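You operate a simulated robot arm through the tools that you are given. There is no shell and no other tool. Be economical: measure what you need, move in short steps, check, and stop when the job is done.

You run a simulated robot arm. Do the job below in one go: nothing can be reset, and whatever is moved stays where it is left.

## Task
Brush stiffener over the top of the white felt pad.
Fine: cream jar, green brush; seat the pad on the wooden board and leave it there; put brush and lid back. A coat counts when it lies all over at full strength: go over it till it gets no stronger.

Only the result counts: the job must be done as asked and must still hold three seconds after the hand-in. Knocking over, shifting, dropping, spilling or breaking anything else fails it. A push-on lid holds only when it is set on centred and level and pressed home; a screw cap is set on level and turned clockwise until tight.

## Robot
A 6-joint arm with a two-finger parallel gripper, fixed in place. Base frame: the origin is at the foot of the arm, x ahead of it, y to its left, z up; the work surface is at about z = 840. Readings come in mm, degrees, newtons and seconds.
With the tool pointing down near the work surface it reaches from about 240 to 640 mm from the base axis. Its first joint turns from -66.0 to 66.0 degrees. Payload 2.7 kg.
The tool frame sits at the grasp point between the pads (the TCP): z along the fingers, y along the line on which they close. The tips reach 23 mm beyond it. The gripper opens to 94 mm. The fingers are 38 mm wide and 10 mm thick; the gripper's body (54 by 96 mm) begins 39 mm behind the TCP.
Orientation is told as [roll, pitch, yaw] about the base's x, y, z axes, in that order, counted from this pose: with the fingers straight down and closing along the base's y, the tool's x points along the base's -x, its y along +y and its z along -z.

## Interface
- The arm moves only by the tool arm_command. Its argument "targets" is a list of rows, each an object of numbers (a shift or turn left out is 0, a gripper value left out holds the last): "jaw": the opening in per cent of the stroke, from 0 (shut) to 100 (fully open); "tx", "ty", "tz": the shift along the base's x, y, z in units of 100 mm (1.0 is 100 mm); "ax", "ay", "az": the turn, a rotation vector about the base's x, y, z in units of 120 degrees (1.0 is 120 degrees). In form: [{"jaw": .., "tx": .., "ty": .., "tz": .., "ax": .., "ay": .., "az": ..}, ...]. A call has 1 to 8 rows; each row is the pose to reach, as a shift and turn from the pose commanded when the call began. A call with a number of a shift or a turn outside -1 to 1 is refused whole. Each row takes 0.2 s and may step no farther than 50 mm and 8.6 degrees from the row before; otherwise, or with a gripper value out of range, the whole call is refused. A pose out of reach is approached as far as the arm can. The call stops where the force on the tool passes 40 N (or 10 N more than at its start, if that is more) or the arm is blocked; 0.2 s more then pass. The fingers move at their own pace (about 45 mm/s each) and stop on an object; they squeeze with about 23 N. The grip force told is the motor's: it shows also when the fingers shut on nothing. Time passes only in rows, and 0.2 s behind the last, so rows that repeat a pose let the fingers close. It gives the time, the measured TCP pose, the force on the tool (base axes), the opening and the grip force at its end, in the units of the frame above (readings bear some noise), with the torque about the TCP (base axes, N m) and any sound that the robot's microphone picked up.
- Cameras (640 x 400 px; columns grow to the right, rows downward): "scene" is fixed at [92.8, -443.1, 1419.1]; the picture's right is [0.65, -0.76, 0.00], its down [-0.38, -0.32, -0.87] and it looks along [0.66, 0.57, -0.50] (base axes); focal length 321 px, centre (320, 200). "wrist" rides on the gripper at [86, 16, -75] in the tool frame; the picture's right is [-0.18, 0.98, 0.00], its down [-0.58, -0.11, -0.81] and it looks along [-0.79, -0.15, 0.59] (tool axes); focal length 243 px, centre (320, 200). There is no depth. A picture from a camera that has moved, and an enlarged one, comes with that camera's place and axes in the base frame and with its lens. The place of the scene camera against the robot may be out by one fixed shift of up to 12 mm in any direction.
- get_image(camera): a new picture of that camera. The clock stands still meanwhile.
- enlarge(camera, box): a new picture of the part [left, top, right, bottom] of that camera's present view, enlarged. The clock stands still meanwhile.
- finish_job(): hands the job in; it is judged then, once.

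Go step by step. Nothing tells you positions but the pictures and the camera data: compare them with the known pose of the tool, close in by small moves and look again before you grip or let go. The budget is 120 turns and 64 pictures, counting those below and the enlarged ones. Unless the task says otherwise, let go and move clear before handing in, and close with one line.

The tools are called after ">>>" by a JSON object that holds its "method" and its "body". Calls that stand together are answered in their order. arm_command: Moves the arm, as the interface text tells. Its arguments: {"type":"object","properties":{"targets":{"type":"array","items":{"type":"object","properties":{"jaw":{"type":"number"},"tx":{"type":"number"},"ty":{"type":"number"},"tz":{"type":"number"},"ax":{"type":"number"},"ay":{"type":"number"},"az":{"type":"number"}}}}},"required":["targets"]} The other tools are called the same way: get_image (camera) takes a picture; enlarge (camera, box) takes an enlarged picture of a part of a camera's view; finish_job () hands the job in.

At the start:

```text
t: 0.0
eef_pos: [405.9, -119.1, 1229.0]
tool_rot: [0.0, -0.2, 0.1]
wrist_force: [0.7, -1.0, -0.8]
moment: [0.03, 0.01, 0.02]
grip_width: 94.2
grip_force: 0.1
```

scene: 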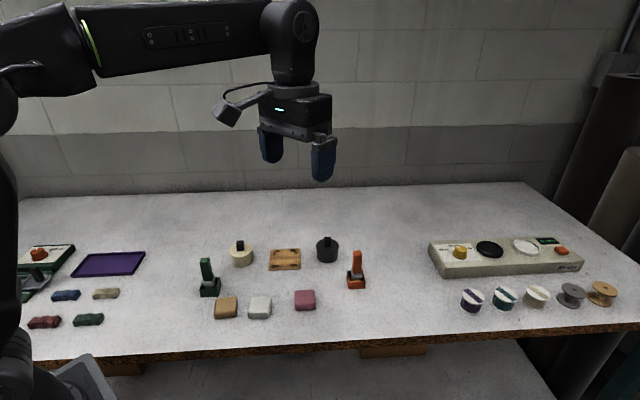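
wrist: 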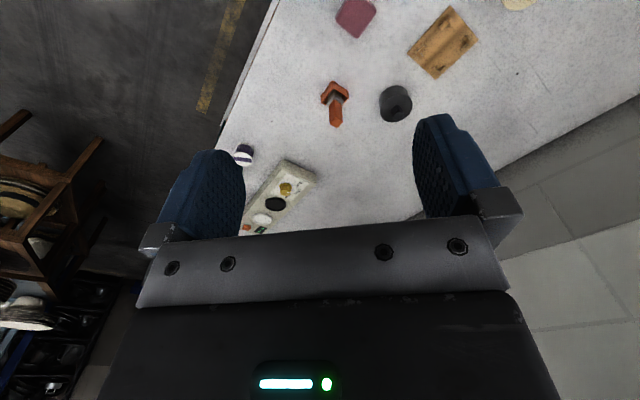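

I see a cream jar with a black-knobbed lid, a green brush, a wooden board and three pads (tan, white, pink). I'll enlarge the relevant area to measure it.

>>> {"method": "enlarge", "body": {"camera": "scene", "box": [180, 225, 380, 350]}}

>>> {"method": "enlarge", "body": {"camera": "scene", "box": [180, 225, 300, 300]}}

```text
3.20 times, centred on (280, 288) of scene
camera zoom: at [92.8, -443.1, 1419.1], right [0.65, -0.76, 0.0], down [-0.38, -0.32, -0.87], along [0.66, 0.57, -0.5], focal length 1026 px, centre (448, -80)
```

zoom: 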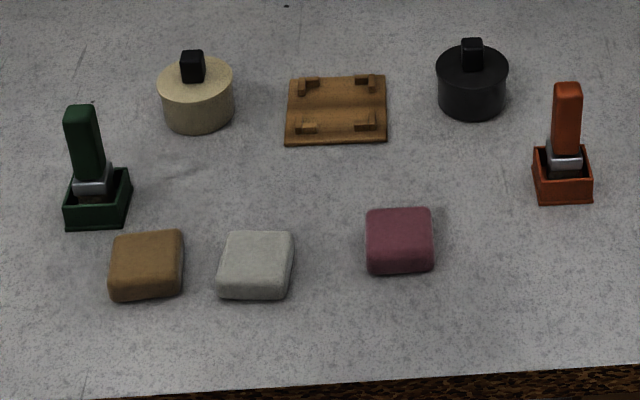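

```text
5.33 times, centred on (240, 262) of scene
camera zoom: at [92.8, -443.1, 1419.1], right [0.65, -0.76, 0.0], down [-0.38, -0.32, -0.87], along [0.66, 0.57, -0.5], focal length 1711 px, centre (747, -133)
```

zoom: 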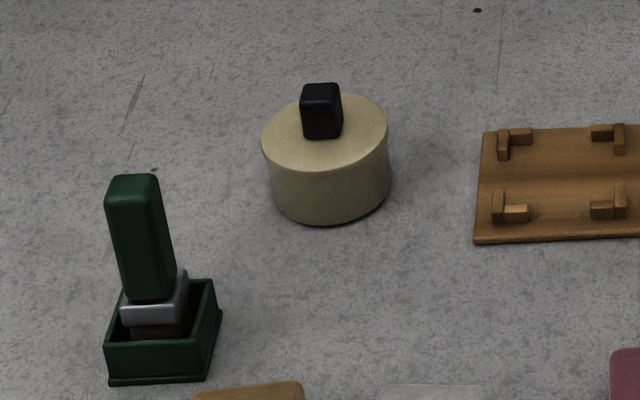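

White pad is about (388,-12), board (544,73), jar (465,155) and green brush (351,139). I'll move down over the pads to measure with the wrist camera.

>>> {"method": "arm_command", "body": {"targets": [{"ty": 0.33, "tz": -0.33}, {"ty": 0.66, "tz": -0.66}, {"ty": 1.0, "tz": -1.0}]}}

>>> {"method": "arm_command", "body": {"targets": [{"ty": 0.1, "tz": -0.45, "tx": 0.1}, {"ty": 0.2, "tz": -0.7, "tx": 0.1}, {"ty": 0.2, "tz": -0.7, "tx": 0.1}]}}

>>> {"method": "get_image", "body": {"camera": "wrist"}}

>>> {"method": "get_image", "body": {"camera": "scene"}}

```text
t: 0.8
eef_pos: [406.4, -20.1, 1128.0]
tool_rot: [0.0, -0.2, -0.1]
wrist_force: [1.3, -0.6, 0.3]
moment: [0.0, 0.0, 0.01]
grip_width: 94.1
grip_force: 0.1
```

```text
t: 1.6
eef_pos: [416.7, 0.7, 1060.0]
tool_rot: [0.0, -0.1, 0.2]
wrist_force: [0.6, 0.1, 0.7]
moment: [0.02, -0.01, 0.02]
grip_width: 94.2
grip_force: 0.0
```

```text
59 pictures are left
camera wrist: at [330.0, 17.2, 1134.0], right [0.18, 0.98, 0.0], down [0.58, -0.11, 0.81], along [0.79, -0.15, -0.59], focal length 243 px, centre (320, 200)
```

wrist: 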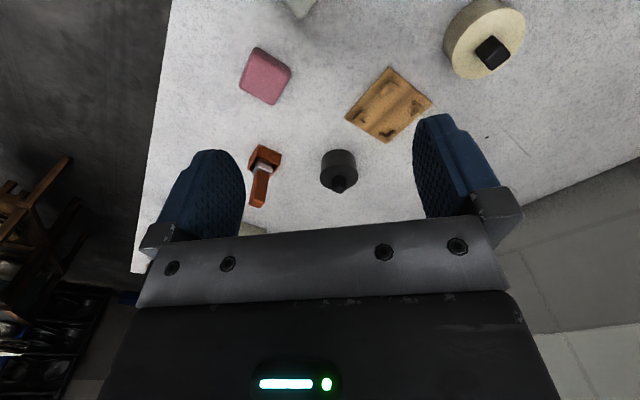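

```text
58 pictures are left
```

scene: 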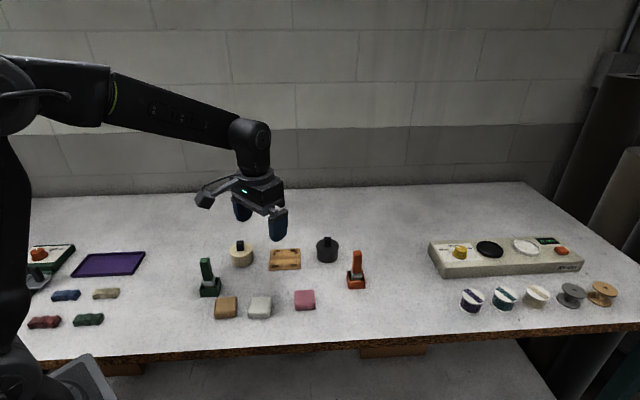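

Estimates agree within the camera offset. I'll pull back in x so the pads, brush and jar are all in the wrist view.

>>> {"method": "arm_command", "body": {"targets": [{"tx": -0.45, "ty": 0.2}, {"tx": -0.9, "ty": 0.4}, {"tx": -0.9, "ty": 0.4}]}}

>>> {"method": "get_image", "body": {"camera": "wrist"}}

>>> {"method": "enlarge", "body": {"camera": "wrist", "box": [240, 0, 560, 200]}}

```text
t: 2.4
eef_pos: [327.9, 42.6, 1057.5]
tool_rot: [0.0, -0.2, 0.0]
wrist_force: [-0.6, 0.2, 1.3]
moment: [0.04, 0.03, -0.03]
grip_width: 94.1
grip_force: 0.1
```

```text
57 pictures are left
camera wrist: at [241.2, 58.7, 1131.7], right [0.18, 0.98, 0.0], down [0.58, -0.11, 0.81], along [0.79, -0.15, -0.59], focal length 243 px, centre (320, 200)
```

wrist: 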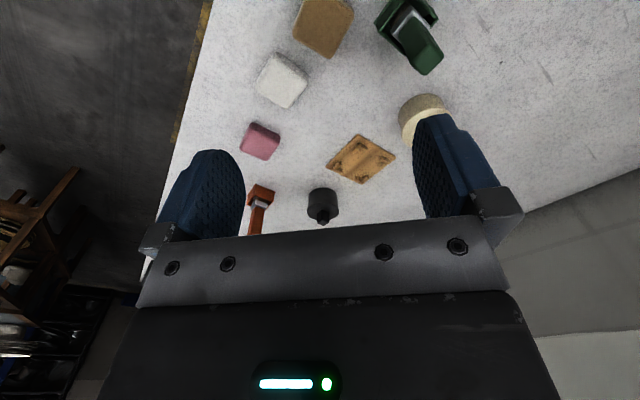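

```text
2.00 times, centred on (400, 100) of wrist
camera zoom: at [241.2, 58.7, 1131.7], right [0.18, 0.98, 0.0], down [0.58, -0.11, 0.81], along [0.79, -0.15, -0.59], focal length 485 px, centre (160, 400)
```

zoom: 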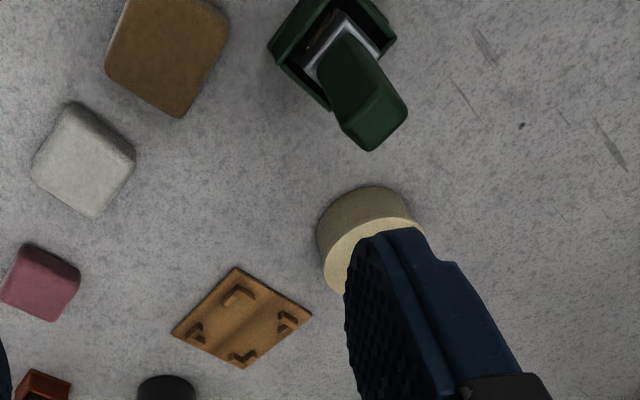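

White pad centre is about (374,-9), rotated roughly 40°; board about (533,71), rotated roughly 44°. I'll move over the pad, yaw +40° and look again.

>>> {"method": "arm_command", "body": {"targets": [{"tx": 0.09, "ty": -0.1, "tz": -0.18, "az": 0.067}, {"tx": 0.18, "ty": -0.2, "tz": -0.36, "az": 0.134}, {"tx": 0.27, "ty": -0.3, "tz": -0.54, "az": 0.2}, {"tx": 0.36, "ty": -0.4, "tz": -0.72, "az": 0.267}, {"tx": 0.46, "ty": -0.52, "tz": -0.9, "az": 0.333}, {"tx": 0.46, "ty": -0.52, "tz": -0.9, "az": 0.333}]}}

>>> {"method": "get_image", "body": {"camera": "wrist"}}

>>> {"method": "enlarge", "body": {"camera": "scene", "box": [180, 225, 380, 350]}}

```text
t: 3.8
eef_pos: [375.2, -12.3, 971.0]
tool_rot: [0.0, -0.1, 40.1]
wrist_force: [-0.3, 0.3, 0.2]
moment: [0.04, 0.0, 0.0]
grip_width: 94.1
grip_force: 0.2
```

```text
55 pictures are left
camera wrist: at [298.1, -55.1, 1044.6], right [-0.49, 0.87, 0.0], down [0.51, 0.29, 0.81], along [0.7, 0.4, -0.59], focal length 243 px, centre (320, 200)
```

wrist: 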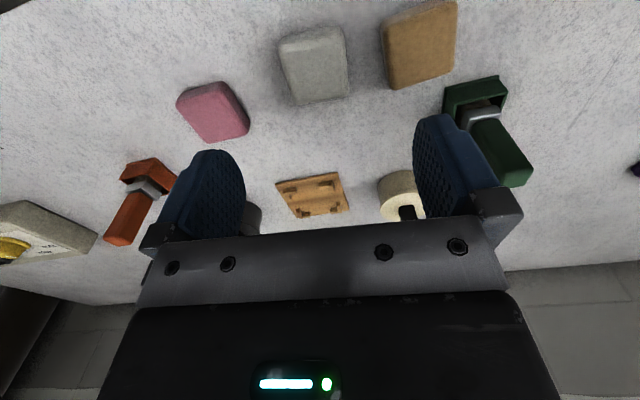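

```text
3.20 times, centred on (280, 288) of scene
camera zoom: at [92.8, -443.1, 1419.1], right [0.65, -0.76, 0.0], down [-0.38, -0.32, -0.87], along [0.66, 0.57, -0.5], focal length 1026 px, centre (448, -80)
```

zoom: 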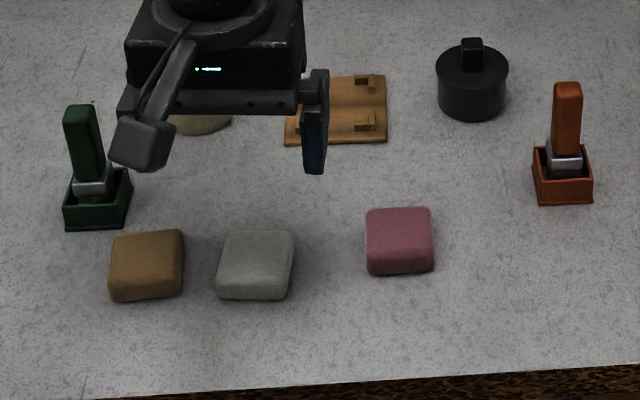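

The white pad is in the wrist view; I'll enlarge it to get its orientation.

>>> {"method": "enlarge", "body": {"camera": "wrist", "box": [240, 0, 400, 100]}}

>>> {"method": "enlarge", "body": {"camera": "wrist", "box": [250, 150, 410, 250]}}

```text
4.00 times, centred on (320, 50) of wrist
camera zoom: at [298.1, -55.1, 1044.6], right [-0.49, 0.87, 0.0], down [0.51, 0.29, 0.81], along [0.7, 0.4, -0.59], focal length 970 px, centre (320, 800)
```

zoom: 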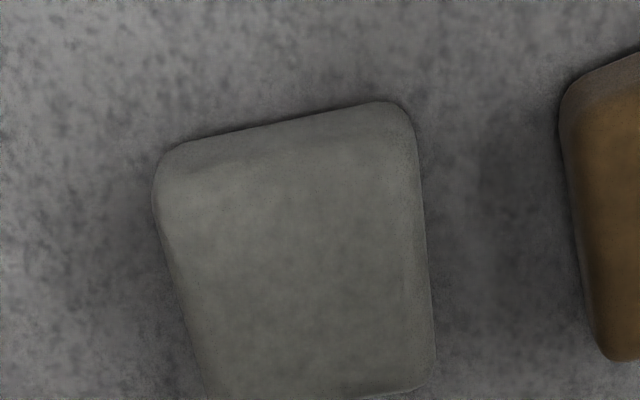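

```text
4.00 times, centred on (330, 200) of wrist
camera zoom: at [298.1, -55.1, 1044.6], right [-0.49, 0.87, 0.0], down [0.51, 0.29, 0.81], along [0.7, 0.4, -0.59], focal length 970 px, centre (280, 200)
```

zoom: 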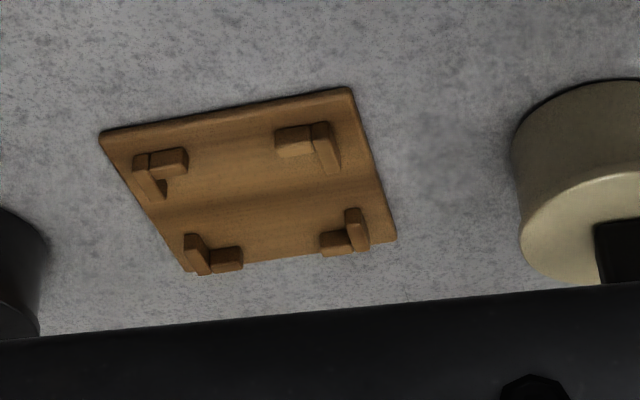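

The pad's yaw matches the tool and it's about 48 mm square. The tan pad sits close by, so I'll narrow the jaws to 72% before descending partway and check.

>>> {"method": "arm_command", "body": {"targets": [{"jaw": 72, "tx": 0.038, "ty": 0.006, "tz": 0}, {"jaw": 72, "tx": 0.038, "ty": 0.006, "tz": -0.2}, {"tx": 0.038, "ty": 0.006, "tz": -0.45}, {"tx": 0.038, "ty": 0.006, "tz": -0.65}, {"tx": 0.038, "ty": 0.006, "tz": -0.65}]}}

>>> {"method": "get_image", "body": {"camera": "wrist"}}

>>> {"method": "enlarge", "body": {"camera": "scene", "box": [180, 225, 380, 350]}}

```text
t: 5.0
eef_pos: [378.2, -11.4, 904.4]
tool_rot: [0.0, -0.2, 39.9]
wrist_force: [-0.2, -0.9, 0.0]
moment: [0.01, 0.01, 0.0]
grip_width: 67.5
grip_force: 0.0
```

```text
51 pictures are left
camera wrist: at [300.5, -54.3, 979.2], right [-0.49, 0.87, 0.0], down [0.51, 0.29, 0.81], along [0.7, 0.4, -0.59], focal length 243 px, centre (320, 200)
```

wrist: 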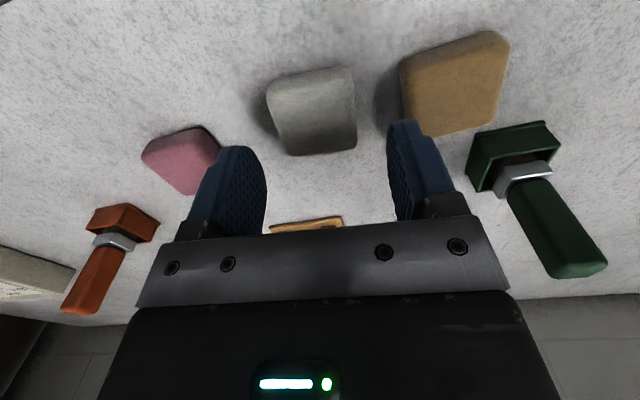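

```text
3.20 times, centred on (280, 288) of scene
camera zoom: at [92.8, -443.1, 1419.1], right [0.65, -0.76, 0.0], down [-0.38, -0.32, -0.87], along [0.66, 0.57, -0.5], focal length 1026 px, centre (448, -80)
```

zoom: 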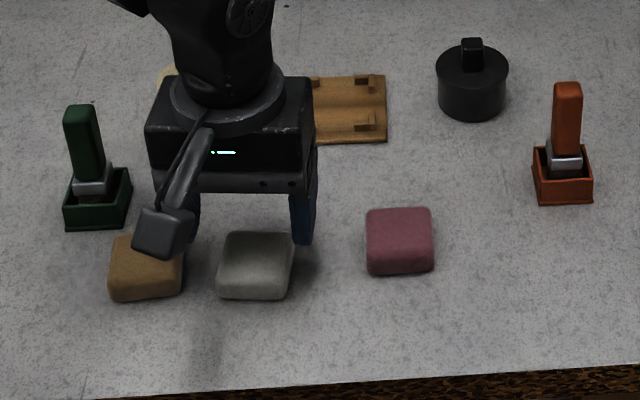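

The tool is centred on the pad and clear of its neighbours. I'll descend and grip only its upper part.

>>> {"method": "arm_command", "body": {"targets": [{"tx": 0.01, "ty": -0.012, "tz": -0.15}, {"tx": 0.01, "ty": -0.012, "tz": -0.31}, {"tx": 0.01, "ty": -0.012, "tz": -0.31}, {"jaw": 30, "tx": 0.01, "ty": -0.012, "tz": -0.31}, {"jaw": 30, "tx": 0.01, "ty": -0.012, "tz": -0.31}, {"jaw": 30, "tx": 0.01, "ty": -0.012, "tz": -0.31}]}}

>>> {"method": "enlarge", "body": {"camera": "scene", "box": [180, 225, 380, 350]}}

```text
t: 6.4
eef_pos: [378.0, -11.5, 873.2]
tool_rot: [0.0, -0.1, 40.0]
wrist_force: [-0.8, -0.5, 0.1]
moment: [0.01, -0.01, -0.03]
grip_width: 47.1
grip_force: 23.3
```

```text
3.20 times, centred on (280, 288) of scene
camera zoom: at [92.8, -443.1, 1419.1], right [0.65, -0.76, 0.0], down [-0.38, -0.32, -0.87], along [0.66, 0.57, -0.5], focal length 1026 px, centre (448, -80)
```

zoom: 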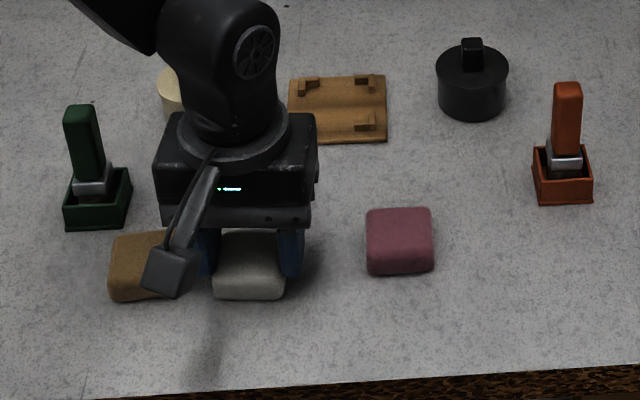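

The pad is gripped at 47 mm. I'll lift it and carry it toward the board.

>>> {"method": "arm_command", "body": {"targets": [{"tz": 0.45}, {"tz": 0.9}, {"tx": 0.3, "ty": 0.12, "tz": 0.9}, {"tx": 0.65, "ty": 0.27, "tz": 0.9, "az": 0.02}, {"tx": 1.0, "ty": 0.42, "tz": 0.9, "az": 0.0375}, {"tx": 1.0, "ty": 0.42, "tz": 0.9, "az": 0.0375}]}}

>>> {"method": "get_image", "body": {"camera": "wrist"}}

>>> {"method": "enlarge", "body": {"camera": "wrist", "box": [240, 60, 400, 160]}}

```text
t: 7.8
eef_pos: [478.2, 30.7, 965.2]
tool_rot: [0.0, 0.0, 44.6]
wrist_force: [-0.5, -0.5, 0.4]
moment: [-0.01, 0.01, 0.01]
grip_width: 46.6
grip_force: 23.6
```

```text
48 pictures are left
camera wrist: at [403.6, -18.5, 1040.4], right [-0.56, 0.83, 0.0], down [0.49, 0.33, 0.81], along [0.67, 0.45, -0.59], focal length 243 px, centre (320, 200)
```

wrist: 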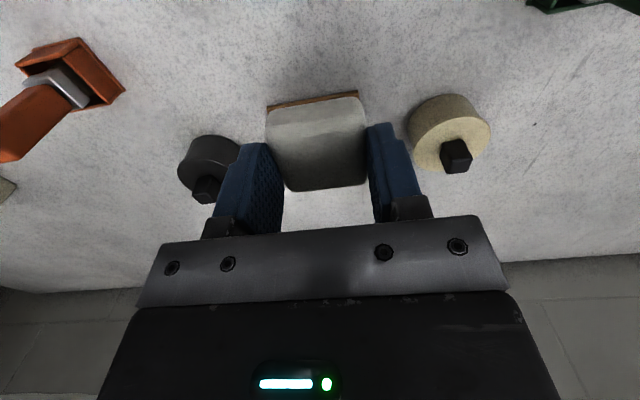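

```text
4.00 times, centred on (320, 110) of wrist
camera zoom: at [403.6, -18.5, 1040.4], right [-0.56, 0.83, 0.0], down [0.49, 0.33, 0.81], along [0.67, 0.45, -0.59], focal length 970 px, centre (320, 560)
```

zoom: 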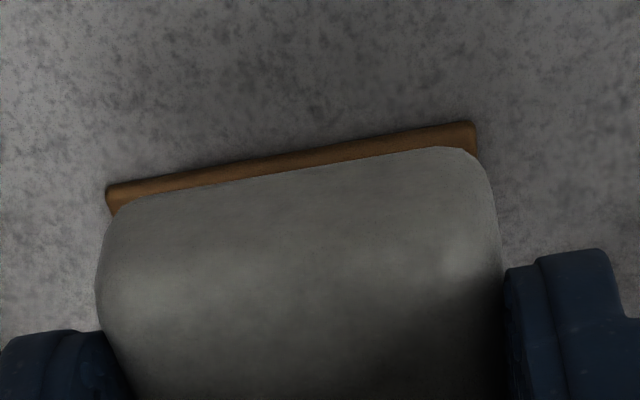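

Near edge of the board confirms its centre at about (534.5,71). I'll move over it, stop some 15 mm above the posts, and check alignment.

>>> {"method": "arm_command", "body": {"targets": [{"tx": 0.28, "ty": 0.2}, {"tx": 0.56, "ty": 0.4}, {"tx": 0.56, "ty": 0.4, "tz": -0.3}, {"tx": 0.56, "ty": 0.4, "tz": -0.6}, {"tx": 0.56, "ty": 0.4, "tz": -0.6}]}}

>>> {"method": "enlarge", "body": {"camera": "scene", "box": [240, 220, 336, 280]}}

>>> {"method": "enlarge", "body": {"camera": "wrist", "box": [220, 60, 420, 185]}}

```text
t: 9.0
eef_pos: [533.3, 70.0, 904.1]
tool_rot: [-0.1, -0.1, 44.5]
wrist_force: [-0.4, -0.4, -0.2]
moment: [0.03, 0.02, 0.02]
grip_width: 46.6
grip_force: 23.4
```

```text
6.67 times, centred on (288, 250) of scene
camera zoom: at [92.8, -443.1, 1419.1], right [0.65, -0.76, 0.0], down [-0.38, -0.32, -0.87], along [0.66, 0.57, -0.5], focal length 2138 px, centre (533, -133)
```

zoom: 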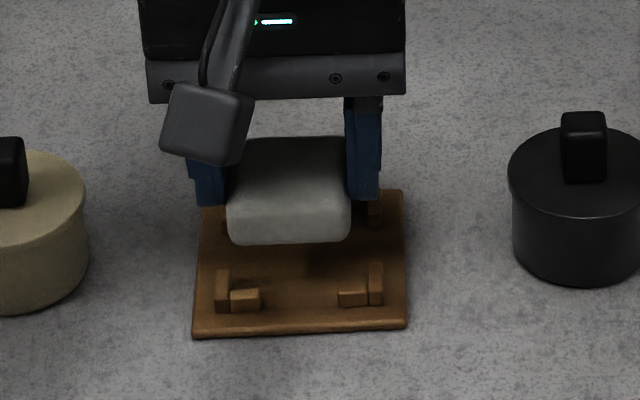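

```text
3.20 times, centred on (320, 122) of wrist
camera zoom: at [460.1, 21.8, 979.1], right [-0.56, 0.83, 0.0], down [0.49, 0.33, 0.81], along [0.67, 0.45, -0.59], focal length 776 px, centre (320, 448)
```

zoom: 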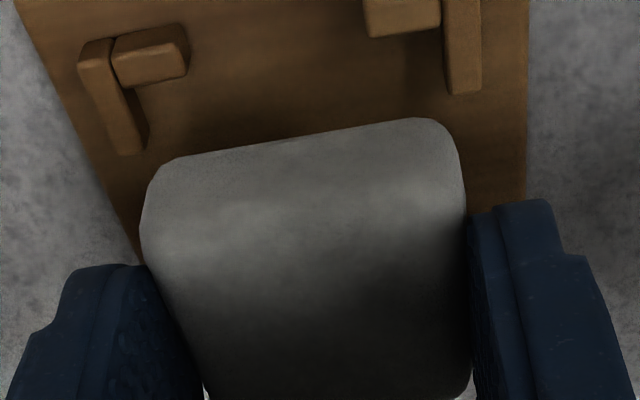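

Pad sits over the pocket with a few mm of play; a 2 mm and 1° correction is needed. I'll apply it, lower part way, and look.

>>> {"method": "arm_command", "body": {"targets": [{"tx": -0.002, "ty": -0.021, "az": 0.01}, {"tx": -0.002, "ty": -0.021, "tz": -0.08, "az": 0.01}, {"tx": -0.002, "ty": -0.021, "tz": -0.15, "az": 0.01}, {"tx": -0.002, "ty": -0.021, "tz": -0.15, "az": 0.01}]}}

>>> {"method": "enlarge", "body": {"camera": "scene", "box": [256, 230, 320, 270]}}

```text
t: 10.0
eef_pos: [532.6, 68.9, 889.0]
tool_rot: [0.0, -0.1, 45.7]
wrist_force: [-0.1, 0.1, -0.9]
moment: [0.01, 0.01, -0.03]
grip_width: 46.7
grip_force: 22.8
```

```text
10.00 times, centred on (288, 250) of scene
camera zoom: at [92.8, -443.1, 1419.1], right [0.65, -0.76, 0.0], down [-0.38, -0.32, -0.87], along [0.66, 0.57, -0.5], focal length 3208 px, centre (640, -300)
```

zoom: 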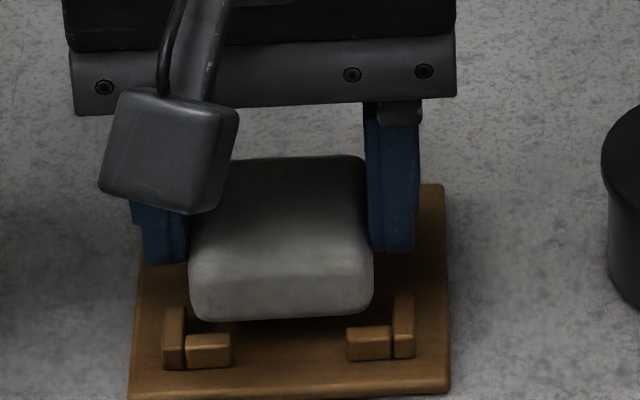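

Nearly centred; I'll nudge 1 mm right and lower to seat.

>>> {"method": "arm_command", "body": {"targets": [{"tx": 0.007, "ty": -0.008, "tz": -0.05}, {"tx": 0.007, "ty": -0.008, "tz": -0.08}, {"tx": 0.007, "ty": -0.008, "tz": -0.1}, {"tx": 0.007, "ty": -0.008, "tz": -0.1}]}}

>>> {"method": "enlarge", "body": {"camera": "scene", "box": [256, 230, 320, 270]}}

```text
t: 11.0
eef_pos: [535.6, 67.1, 878.8]
tool_rot: [-0.1, -0.4, 45.7]
wrist_force: [1.3, 12.7, 25.7]
moment: [-0.02, 0.43, -0.22]
grip_width: 47.2
grip_force: 23.1
```

```text
10.00 times, centred on (288, 250) of scene
camera zoom: at [92.4, -442.9, 1419.3], right [0.65, -0.76, 0.0], down [-0.38, -0.32, -0.87], along [0.66, 0.57, -0.5], focal length 3208 px, centre (640, -300)
```

zoom: 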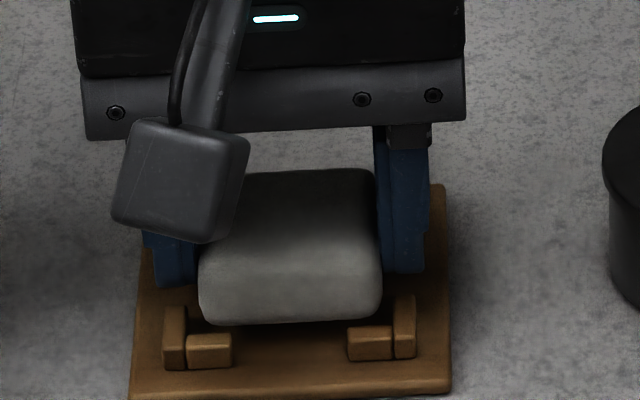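

Contact torque places the touch at the pad's front edge, so it's riding on the two front stops. I'll lift slightly, shift 4 mm away from the camera and lower again.

>>> {"method": "arm_command", "body": {"targets": [{"tz": 0.07}, {"tx": 0.029, "ty": 0.028, "tz": 0.07}, {"tx": 0.029, "ty": 0.028, "tz": 0.07}]}}

>>> {"method": "enlarge", "body": {"camera": "scene", "box": [256, 230, 320, 270]}}

```text
t: 11.8
eef_pos: [536.3, 68.6, 884.8]
tool_rot: [0.1, 0.0, 45.7]
wrist_force: [-0.3, -0.2, -0.5]
moment: [0.02, 0.01, -0.01]
grip_width: 46.5
grip_force: 23.0
```

```text
10.00 times, centred on (288, 250) of scene
camera zoom: at [92.8, -443.1, 1419.1], right [0.65, -0.76, 0.0], down [-0.38, -0.32, -0.87], along [0.66, 0.57, -0.5], focal length 3208 px, centre (640, -300)
```

zoom: 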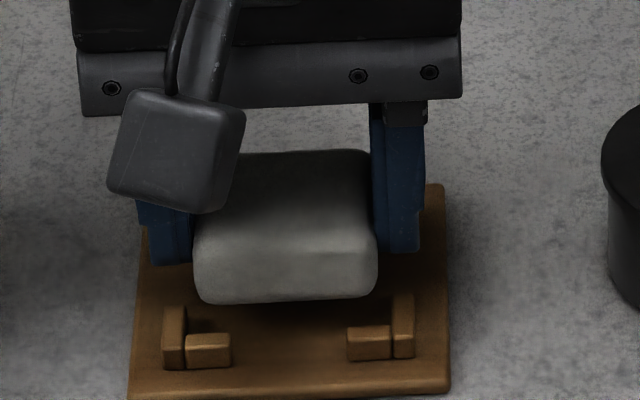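

>>> {"method": "arm_command", "body": {"targets": [{"tx": 0.003, "ty": -0.004, "tz": -0.04}, {"tx": 0.003, "ty": -0.004, "tz": -0.07}, {"tx": 0.003, "ty": -0.004, "tz": -0.09}, {"tx": 0.003, "ty": -0.004, "tz": -0.09}]}}

>>> {"method": "enlarge", "body": {"camera": "scene", "box": [256, 230, 320, 270]}}

```text
t: 12.8
eef_pos: [536.5, 70.6, 877.3]
tool_rot: [0.1, -0.1, 45.6]
wrist_force: [-0.6, -0.7, 3.3]
moment: [-0.03, -0.11, 0.0]
grip_width: 46.9
grip_force: 23.1
```

```text
10.00 times, centred on (288, 250) of scene
camera zoom: at [92.8, -443.2, 1419.1], right [0.65, -0.76, 0.0], down [-0.38, -0.32, -0.87], along [0.66, 0.57, -0.5], focal length 3208 px, centre (640, -300)
```

zoom: 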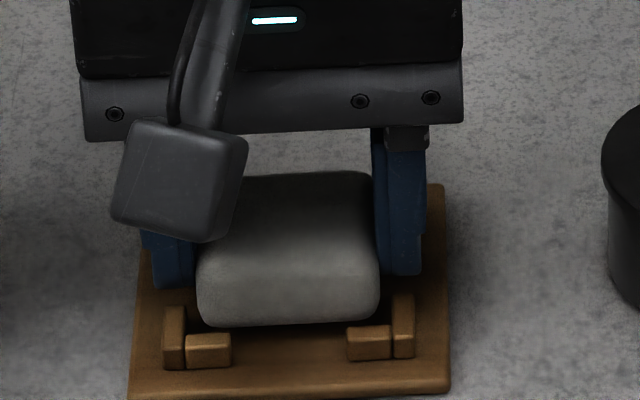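

A light touch of 3 N, apparently at the rear right. I'll check with the wrist camera.

>>> {"method": "enlarge", "body": {"camera": "wrist", "box": [220, 80, 420, 205]}}

```text
3.20 times, centred on (320, 142) of wrist
camera zoom: at [463.7, 19.5, 952.1], right [-0.57, 0.82, 0.0], down [0.48, 0.34, 0.81], along [0.66, 0.46, -0.59], focal length 776 px, centre (320, 384)
```

zoom: 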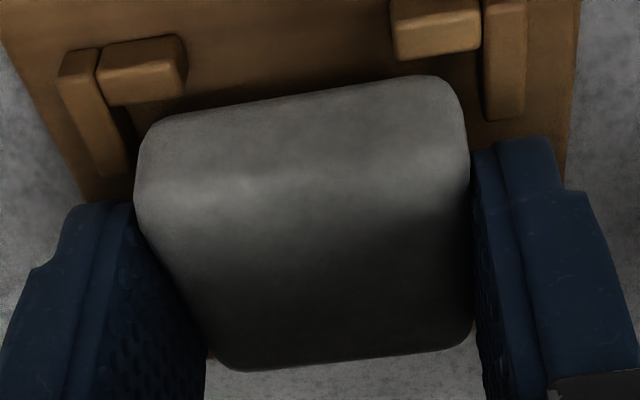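

Pad is rotated about 1.3° from the pocket and roughly 1.7 mm too far back. I'll lift slightly, correct both and lower.

>>> {"method": "arm_command", "body": {"targets": [{"tz": 0.04}, {"tz": 0.04, "tx": -0.014, "ty": -0.008, "az": -0.011}, {"tz": 0.0, "tx": -0.014, "ty": -0.008, "az": -0.011}, {"tz": -0.04, "tx": -0.014, "ty": -0.008, "az": -0.011}, {"tz": -0.04, "tx": -0.014, "ty": -0.008, "az": -0.011}]}}

>>> {"method": "enlarge", "body": {"camera": "scene", "box": [256, 230, 320, 270]}}

```text
t: 14.0
eef_pos: [536.1, 68.8, 876.7]
tool_rot: [-0.3, -0.5, 44.4]
wrist_force: [-3.8, -3.2, 38.6]
moment: [0.48, 0.84, 0.12]
grip_width: 46.8
grip_force: 23.2
```

```text
10.00 times, centred on (288, 250) of scene
camera zoom: at [92.1, -443.3, 1419.1], right [0.65, -0.76, 0.0], down [-0.38, -0.32, -0.87], along [0.66, 0.57, -0.5], focal length 3208 px, centre (640, -300)
```

zoom: 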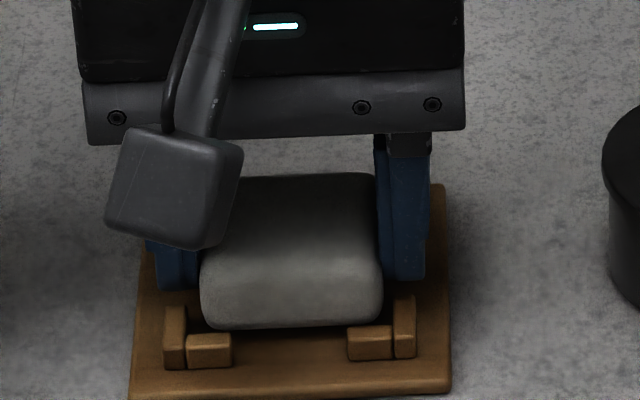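

The load is now the left finger's tip resting on the post tops; the pad is inside the pocket. I'll raise 3 mm, release and lift away to check.

>>> {"method": "arm_command", "body": {"targets": [{"tz": 0.025}, {"tz": 0.025}, {"tz": 0.025, "jaw": 60}, {"tz": 0.025, "jaw": 60}, {"tz": 0.025, "jaw": 65}, {"tz": 0.3}, {"tz": 0.6}, {"tz": 0.6}]}}

>>> {"method": "arm_command", "body": {"targets": [{"tz": 0.2, "tx": -0.3, "ty": -0.3}, {"tz": 0.2, "tx": -0.5, "ty": -0.5}, {"tz": 0.2, "tx": -0.5, "ty": -0.5}]}}

>>> {"method": "get_image", "body": {"camera": "wrist"}}

>>> {"method": "enlarge", "body": {"camera": "scene", "box": [256, 230, 320, 270]}}

```text
t: 15.8
eef_pos: [536.4, 69.1, 931.3]
tool_rot: [0.1, 0.0, 44.4]
wrist_force: [-0.6, 0.5, 0.2]
moment: [-0.01, 0.01, -0.02]
grip_width: 61.1
grip_force: 0.0
```

```text
t: 16.6
eef_pos: [487.6, 18.7, 951.7]
tool_rot: [0.0, 0.0, 44.3]
wrist_force: [0.3, -1.0, -0.1]
moment: [0.02, 0.0, -0.03]
grip_width: 61.0
grip_force: 0.1
```

```text
38 pictures are left
camera wrist: at [414.9, -29.9, 1026.7], right [-0.56, 0.83, 0.0], down [0.49, 0.33, 0.81], along [0.67, 0.45, -0.59], focal length 243 px, centre (320, 200)
```

wrist: 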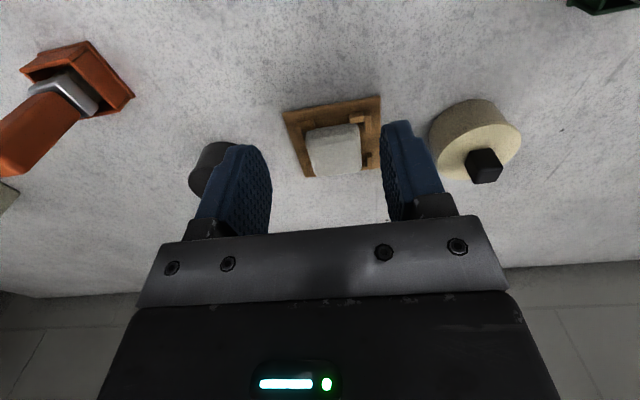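

```text
10.00 times, centred on (288, 250) of scene
camera zoom: at [92.8, -443.1, 1419.1], right [0.65, -0.76, 0.0], down [-0.38, -0.32, -0.87], along [0.66, 0.57, -0.5], focal length 3208 px, centre (640, -300)
```

zoom: 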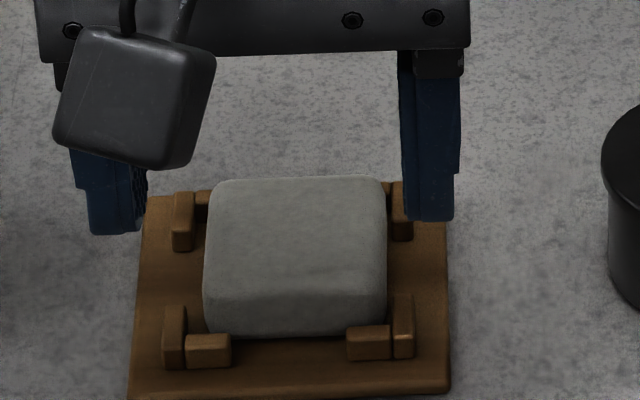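

>>> {"method": "enlarge", "body": {"camera": "wrist", "box": [270, 80, 398, 160]}}

```text
5.00 times, centred on (334, 120) of wrist
camera zoom: at [414.9, -29.9, 1026.7], right [-0.56, 0.83, 0.0], down [0.49, 0.33, 0.81], along [0.67, 0.45, -0.59], focal length 1213 px, centre (250, 600)
```

zoom: 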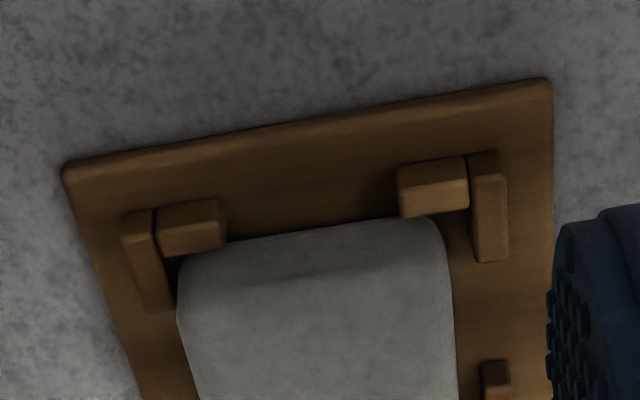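

I need to know whether the pad is fully down between the posts; I'll take a tighter zoom.

>>> {"method": "enlarge", "body": {"camera": "scene", "box": [270, 244, 302, 264]}}

```text
16.00 times, centred on (286, 254) of scene
camera zoom: at [92.8, -443.1, 1419.1], right [0.65, -0.76, 0.0], down [-0.38, -0.32, -0.87], along [0.66, 0.57, -0.5], focal length 5132 px, centre (864, -664)
```

zoom: 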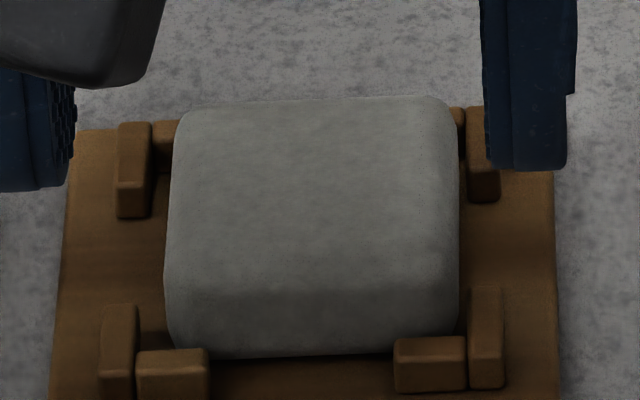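

The front bars overlap the pad's lower edge, so it is down in the pocket. Next is the cream jar; a closer look at lid and knob.

>>> {"method": "enlarge", "body": {"camera": "wrist", "box": [410, 80, 538, 200]}}

```text
3.33 times, centred on (474, 140) of wrist
camera zoom: at [414.9, -29.9, 1026.7], right [-0.56, 0.83, 0.0], down [0.49, 0.33, 0.81], along [0.67, 0.45, -0.59], focal length 809 px, centre (-193, 400)
```

zoom: 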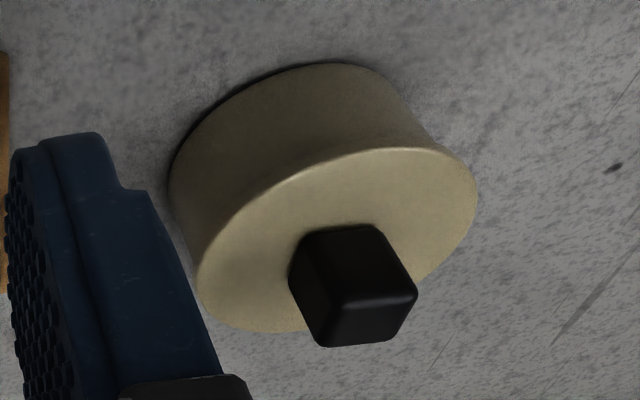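

The jar's lid is a slightly oversized disc with a square knob. I'll hover above the jar to measure it.

>>> {"method": "arm_command", "body": {"targets": [{"tz": 0.3, "jaw": 60}, {"tz": 0.4, "ty": 0.45, "tx": -0.1}, {"tz": 0.4, "ty": 0.9, "tx": -0.3}, {"tz": 0.4, "ty": 0.9, "tx": -0.3}]}}

>>> {"method": "arm_command", "body": {"targets": [{"ty": 0.45}, {"ty": 0.45}]}}

>>> {"method": "get_image", "body": {"camera": "wrist"}}

```text
t: 17.6
eef_pos: [454.6, 105.2, 989.8]
tool_rot: [0.1, -0.1, 44.4]
wrist_force: [0.1, -0.1, -0.5]
moment: [0.01, -0.01, 0.03]
grip_width: 56.2
grip_force: 0.1
```

```text
t: 18.2
eef_pos: [455.9, 152.6, 991.3]
tool_rot: [0.0, -0.1, 44.5]
wrist_force: [-0.3, 0.3, 0.0]
moment: [-0.03, -0.01, 0.01]
grip_width: 56.2
grip_force: 0.2
```

```text
33 pictures are left
camera wrist: at [382.3, 102.9, 1065.8], right [-0.56, 0.83, 0.0], down [0.49, 0.33, 0.81], along [0.67, 0.45, -0.59], focal length 243 px, centre (320, 200)
```

wrist: 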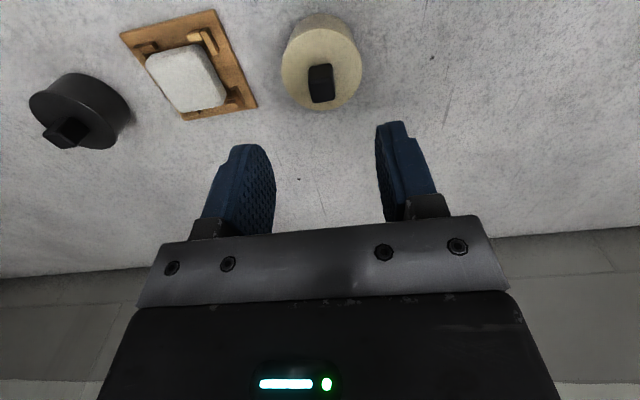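

>>> {"method": "enlarge", "body": {"camera": "wrist", "box": [256, 10, 384, 120]}}

```text
3.64 times, centred on (320, 65) of wrist
camera zoom: at [382.3, 102.9, 1065.8], right [-0.56, 0.83, 0.0], down [0.49, 0.33, 0.81], along [0.67, 0.45, -0.59], focal length 882 px, centre (320, 691)
```

zoom: 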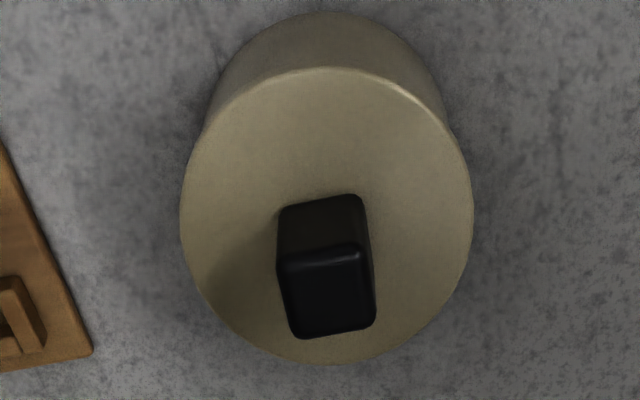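

Knob is about 16 mm square, top near z≈902, centred near (459,156.5), yaw ≈46°; lid top near z≈871. I'll align and descend partway, then check.

>>> {"method": "arm_command", "body": {"targets": [{"tx": 0.03, "ty": 0.037, "az": 0.012, "jaw": 50}, {"tx": 0.03, "ty": 0.037, "tz": -0.3, "az": 0.012}, {"tx": 0.03, "ty": 0.037, "tz": -0.6, "az": 0.012}, {"tx": 0.03, "ty": 0.037, "tz": -0.6, "az": 0.012}]}}

>>> {"method": "enlarge", "body": {"camera": "wrist", "box": [220, 60, 420, 200]}}

>>> {"method": "enlarge", "body": {"camera": "scene", "box": [208, 215, 272, 275]}}

```text
t: 19.2
eef_pos: [458.4, 155.9, 931.7]
tool_rot: [0.0, 0.0, 45.8]
wrist_force: [-0.9, 0.3, -0.2]
moment: [0.01, -0.01, -0.04]
grip_width: 46.9
grip_force: 0.1
```

```text
2.86 times, centred on (320, 130) of wrist
camera zoom: at [386.7, 105.5, 1006.7], right [-0.58, 0.82, 0.0], down [0.48, 0.34, 0.81], along [0.66, 0.47, -0.59], focal length 693 px, centre (320, 400)
```

zoom: 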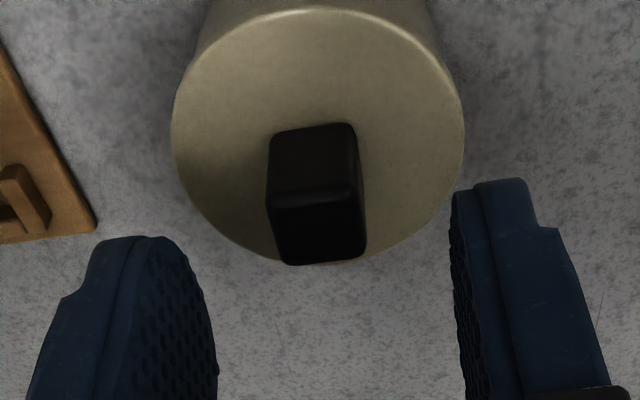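

```text
6.67 times, centred on (240, 245) of scene
camera zoom: at [92.8, -443.1, 1419.1], right [0.65, -0.76, 0.0], down [-0.38, -0.32, -0.87], along [0.66, 0.57, -0.5], focal length 2138 px, centre (853, -100)
```

zoom: 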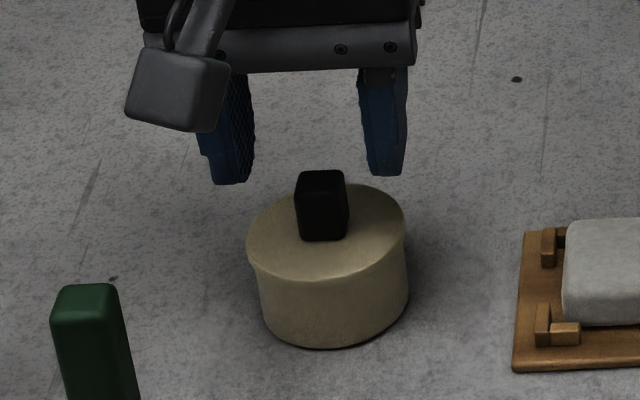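

Aligned with the knob. I'll descend and close on it.

>>> {"method": "arm_command", "body": {"targets": [{"tx": 0.005, "ty": 0.01, "tz": -0.16}, {"tx": 0.005, "ty": 0.01, "tz": -0.31}, {"tx": 0.005, "ty": 0.01, "tz": -0.31, "jaw": 0}, {"tx": 0.005, "ty": 0.01, "tz": -0.31, "jaw": 0}, {"tx": 0.005, "ty": 0.01, "tz": -0.31, "jaw": 0}, {"tx": 0.005, "ty": 0.01, "tz": -0.31, "jaw": 0}]}}

>>> {"method": "arm_command", "body": {"targets": [{"tz": 0.03}, {"tz": 0.06}, {"tz": 0.06}]}}

>>> {"method": "enlarge", "body": {"camera": "scene", "box": [208, 215, 272, 275]}}

```text
t: 20.6
eef_pos: [458.7, 158.1, 901.4]
tool_rot: [-0.1, -0.1, 45.8]
wrist_force: [6.0, -0.6, 8.3]
moment: [-0.1, -0.03, 0.02]
grip_width: 17.2
grip_force: 23.3
```

```text
t: 21.4
eef_pos: [457.3, 157.4, 906.6]
tool_rot: [0.1, 0.0, 45.8]
wrist_force: [-0.1, -0.3, 0.1]
moment: [0.0, 0.0, 0.0]
grip_width: 17.4
grip_force: 22.7
heard: snap
```

```text
6.67 times, centred on (240, 245) of scene
camera zoom: at [92.8, -443.1, 1419.1], right [0.65, -0.76, 0.0], down [-0.38, -0.32, -0.87], along [0.66, 0.57, -0.5], focal length 2138 px, centre (853, -100)
```

zoom: 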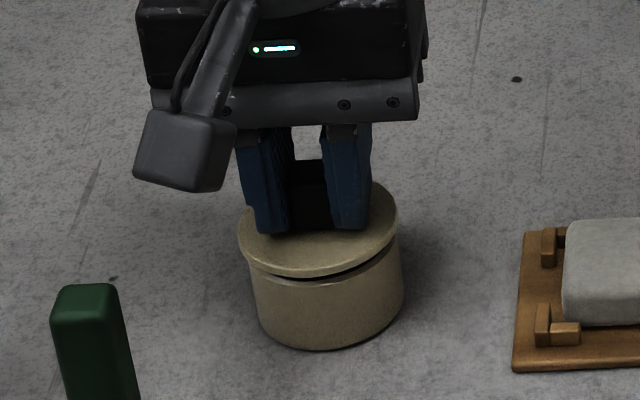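

The lid snapped free. I'll lift it and carry it to the empty spot at about (530,205).

>>> {"method": "arm_command", "body": {"targets": [{"tz": 0.4}, {"tz": 0.7}, {"tz": 0.7, "tx": 0.36, "ty": 0.24}, {"tz": 0.7, "tx": 0.72, "ty": 0.48}, {"tz": 0.5, "tx": 0.72, "ty": 0.48}, {"tz": 0.2, "tx": 0.72, "ty": 0.48}, {"tz": 0.0, "tx": 0.72, "ty": 0.48}, {"tz": 0.0, "tx": 0.72, "ty": 0.48}]}}

>>> {"method": "enlarge", "body": {"camera": "scene", "box": [192, 190, 320, 300]}}

```text
t: 23.2
eef_pos: [531.1, 207.0, 906.9]
tool_rot: [0.0, -0.1, 45.9]
wrist_force: [0.0, 0.5, -0.6]
moment: [-0.01, -0.03, 0.0]
grip_width: 17.3
grip_force: 22.9
```

```text
3.64 times, centred on (256, 245) of scene
camera zoom: at [92.8, -443.1, 1419.1], right [0.65, -0.76, 0.0], down [-0.38, -0.32, -0.87], along [0.66, 0.57, -0.5], focal length 1166 px, centre (553, 36)
```

zoom: 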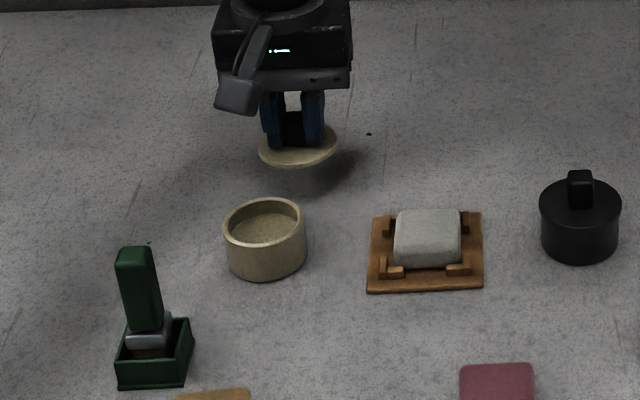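

Jar is open and upright. I'll lower the lid to the table.

>>> {"method": "arm_command", "body": {"targets": [{"tz": -0.15}, {"tz": -0.28}, {"tz": -0.32}, {"tz": -0.35}, {"tz": -0.38}, {"tz": -0.41}, {"tz": -0.44}]}}

```text
t: 24.7
eef_pos: [533.4, 205.9, 871.1]
tool_rot: [-0.2, -0.3, 45.8]
wrist_force: [0.0, -0.6, 5.5]
moment: [-0.05, 0.09, -0.04]
grip_width: 17.2
grip_force: 22.7
stopped in row 7: the force on the tool passed its limit at 43 N (the readings are from after the stop); the commanded pose is now the measured one
```

Lid is down. I'll release it and rise.

>>> {"method": "arm_command", "body": {"targets": [{"tz": 0.01, "jaw": 45}, {"tz": 0.01, "jaw": 45}, {"tz": 0.01, "jaw": 45}, {"tz": 0.4}, {"tz": 0.8}, {"tz": 0.8}]}}

>>> {"method": "enlarge", "body": {"camera": "scene", "box": [192, 190, 320, 300]}}

```text
t: 26.1
eef_pos: [533.3, 206.2, 948.9]
tool_rot: [-0.1, -0.3, 46.0]
wrist_force: [0.4, -1.0, 1.6]
moment: [0.02, 0.02, -0.02]
grip_width: 42.3
grip_force: 0.0
```

```text
3.64 times, centred on (256, 245) of scene
camera zoom: at [92.8, -443.1, 1419.1], right [0.65, -0.76, 0.0], down [-0.38, -0.32, -0.87], along [0.66, 0.57, -0.5], focal length 1166 px, centre (553, 36)
```

zoom: 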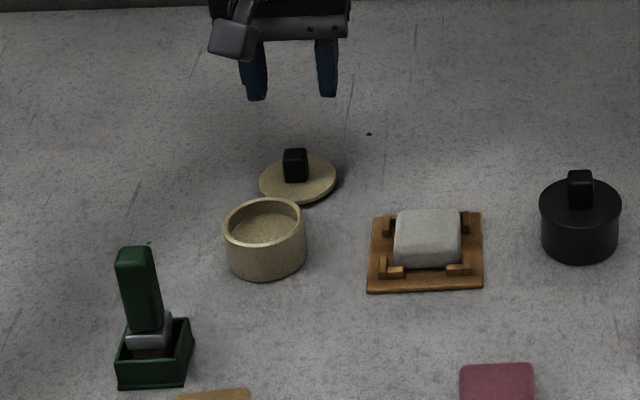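

Lid is set flat. Now to the green brush: I'll hover near it, high enough to clear the handle.

>>> {"method": "arm_command", "body": {"targets": [{"tz": 0.4}, {"tz": 0.8}, {"tz": 0.9, "tx": -0.4, "ty": -0.1}, {"tz": 0.9, "tx": -0.8, "ty": -0.3}, {"tz": 0.9, "tx": -1.0, "ty": -0.4}]}}

>>> {"method": "arm_command", "body": {"targets": [{"tx": -0.4, "ty": -0.1}, {"tx": -0.8, "ty": -0.27}, {"tx": -0.8, "ty": -0.27}]}}

>>> {"method": "get_image", "body": {"camera": "wrist"}}

```text
t: 27.3
eef_pos: [434.6, 165.9, 1035.5]
tool_rot: [-0.2, -0.4, 45.9]
wrist_force: [0.2, 0.4, 1.5]
moment: [-0.01, -0.01, -0.01]
grip_width: 42.0
grip_force: 0.1
```

```text
t: 28.1
eef_pos: [352.7, 139.1, 1036.9]
tool_rot: [-0.2, -0.2, 46.0]
wrist_force: [-0.1, -0.1, 0.0]
moment: [-0.02, 0.03, 0.02]
grip_width: 42.7
grip_force: 0.0
```

```text
26 pictures are left
camera wrist: at [279.6, 89.3, 1111.5], right [-0.58, 0.82, 0.0], down [0.48, 0.34, 0.81], along [0.66, 0.47, -0.59], focal length 243 px, centre (320, 200)
```

wrist: 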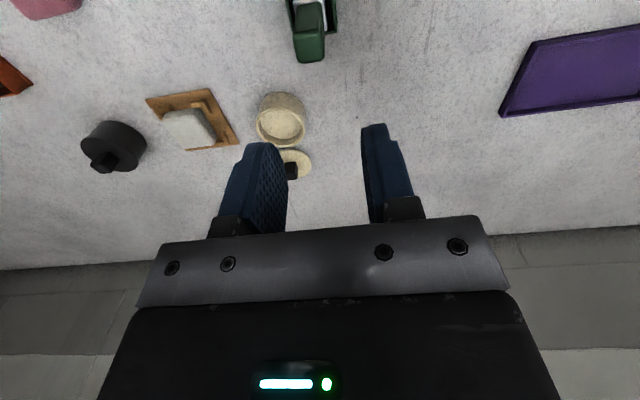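

Brush handle is near (343,127). I'll centre over it, lower a bit and look closely.

>>> {"method": "arm_command", "body": {"targets": [{"tx": -0.1, "ty": -0.12, "tz": -0.2}, {"tx": -0.1, "ty": -0.12, "tz": -0.4}, {"tx": -0.1, "ty": -0.12, "tz": -0.4}]}}

>>> {"method": "enlarge", "body": {"camera": "wrist", "box": [240, 0, 400, 120]}}

```text
t: 28.9
eef_pos: [341.9, 126.9, 1000.1]
tool_rot: [-0.1, -0.3, 46.0]
wrist_force: [-0.7, 0.2, 0.0]
moment: [0.01, 0.02, 0.0]
grip_width: 42.3
grip_force: 0.1
```

```text
3.33 times, centred on (320, 60) of wrist
camera zoom: at [269.7, 76.9, 1074.0], right [-0.58, 0.82, 0.0], down [0.48, 0.34, 0.81], along [0.66, 0.47, -0.59], focal length 809 px, centre (320, 667)
```

zoom: 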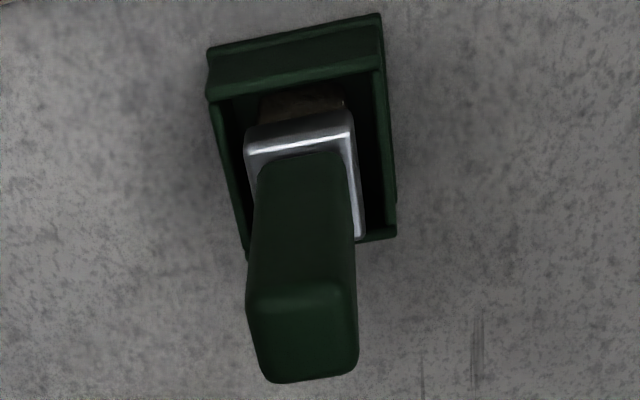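

Handle is about 19×17 mm, top near z≈930, ferrule near 870. I'll descend to grip mid-handle, well above the holder.

>>> {"method": "arm_command", "body": {"targets": [{"tx": 0.01, "az": -0.012, "tz": -0.3}, {"tx": 0.01, "az": -0.012, "tz": -0.6}, {"tx": 0.01, "az": -0.012, "tz": -0.92}, {"tx": 0.01, "az": -0.012, "tz": -0.92}]}}

>>> {"method": "enlarge", "body": {"camera": "scene", "box": [176, 240, 240, 300]}}

```text
t: 29.9
eef_pos: [344.6, 125.3, 907.6]
tool_rot: [-0.1, -0.3, 44.4]
wrist_force: [0.9, 0.3, -0.6]
moment: [-0.01, 0.01, -0.01]
grip_width: 42.2
grip_force: 0.0
```

```text
6.67 times, centred on (208, 270) of scene
camera zoom: at [92.8, -443.1, 1419.1], right [0.65, -0.76, 0.0], down [-0.38, -0.32, -0.87], along [0.66, 0.57, -0.5], focal length 2138 px, centre (1067, -267)
```

zoom: 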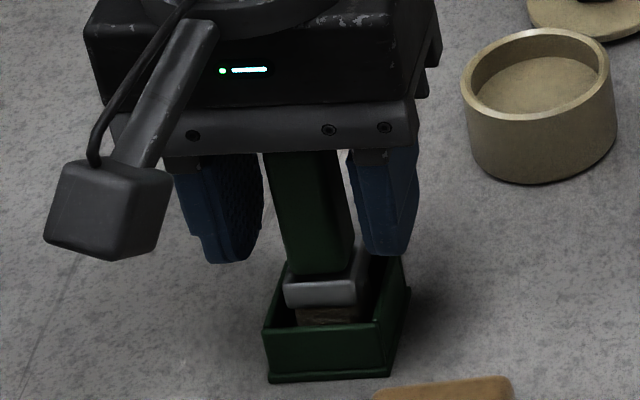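

Fingers straddle the handle with clearance. I'll close and lift slightly.

>>> {"method": "arm_command", "body": {"targets": [{"jaw": 0}, {"jaw": 0}, {"jaw": 0}, {"jaw": 0}]}}

```text
t: 30.9
eef_pos: [343.4, 126.1, 908.7]
tool_rot: [-0.2, -0.3, 44.4]
wrist_force: [0.3, -0.4, 0.3]
moment: [0.04, -0.01, -0.01]
grip_width: 19.7
grip_force: 22.9
```

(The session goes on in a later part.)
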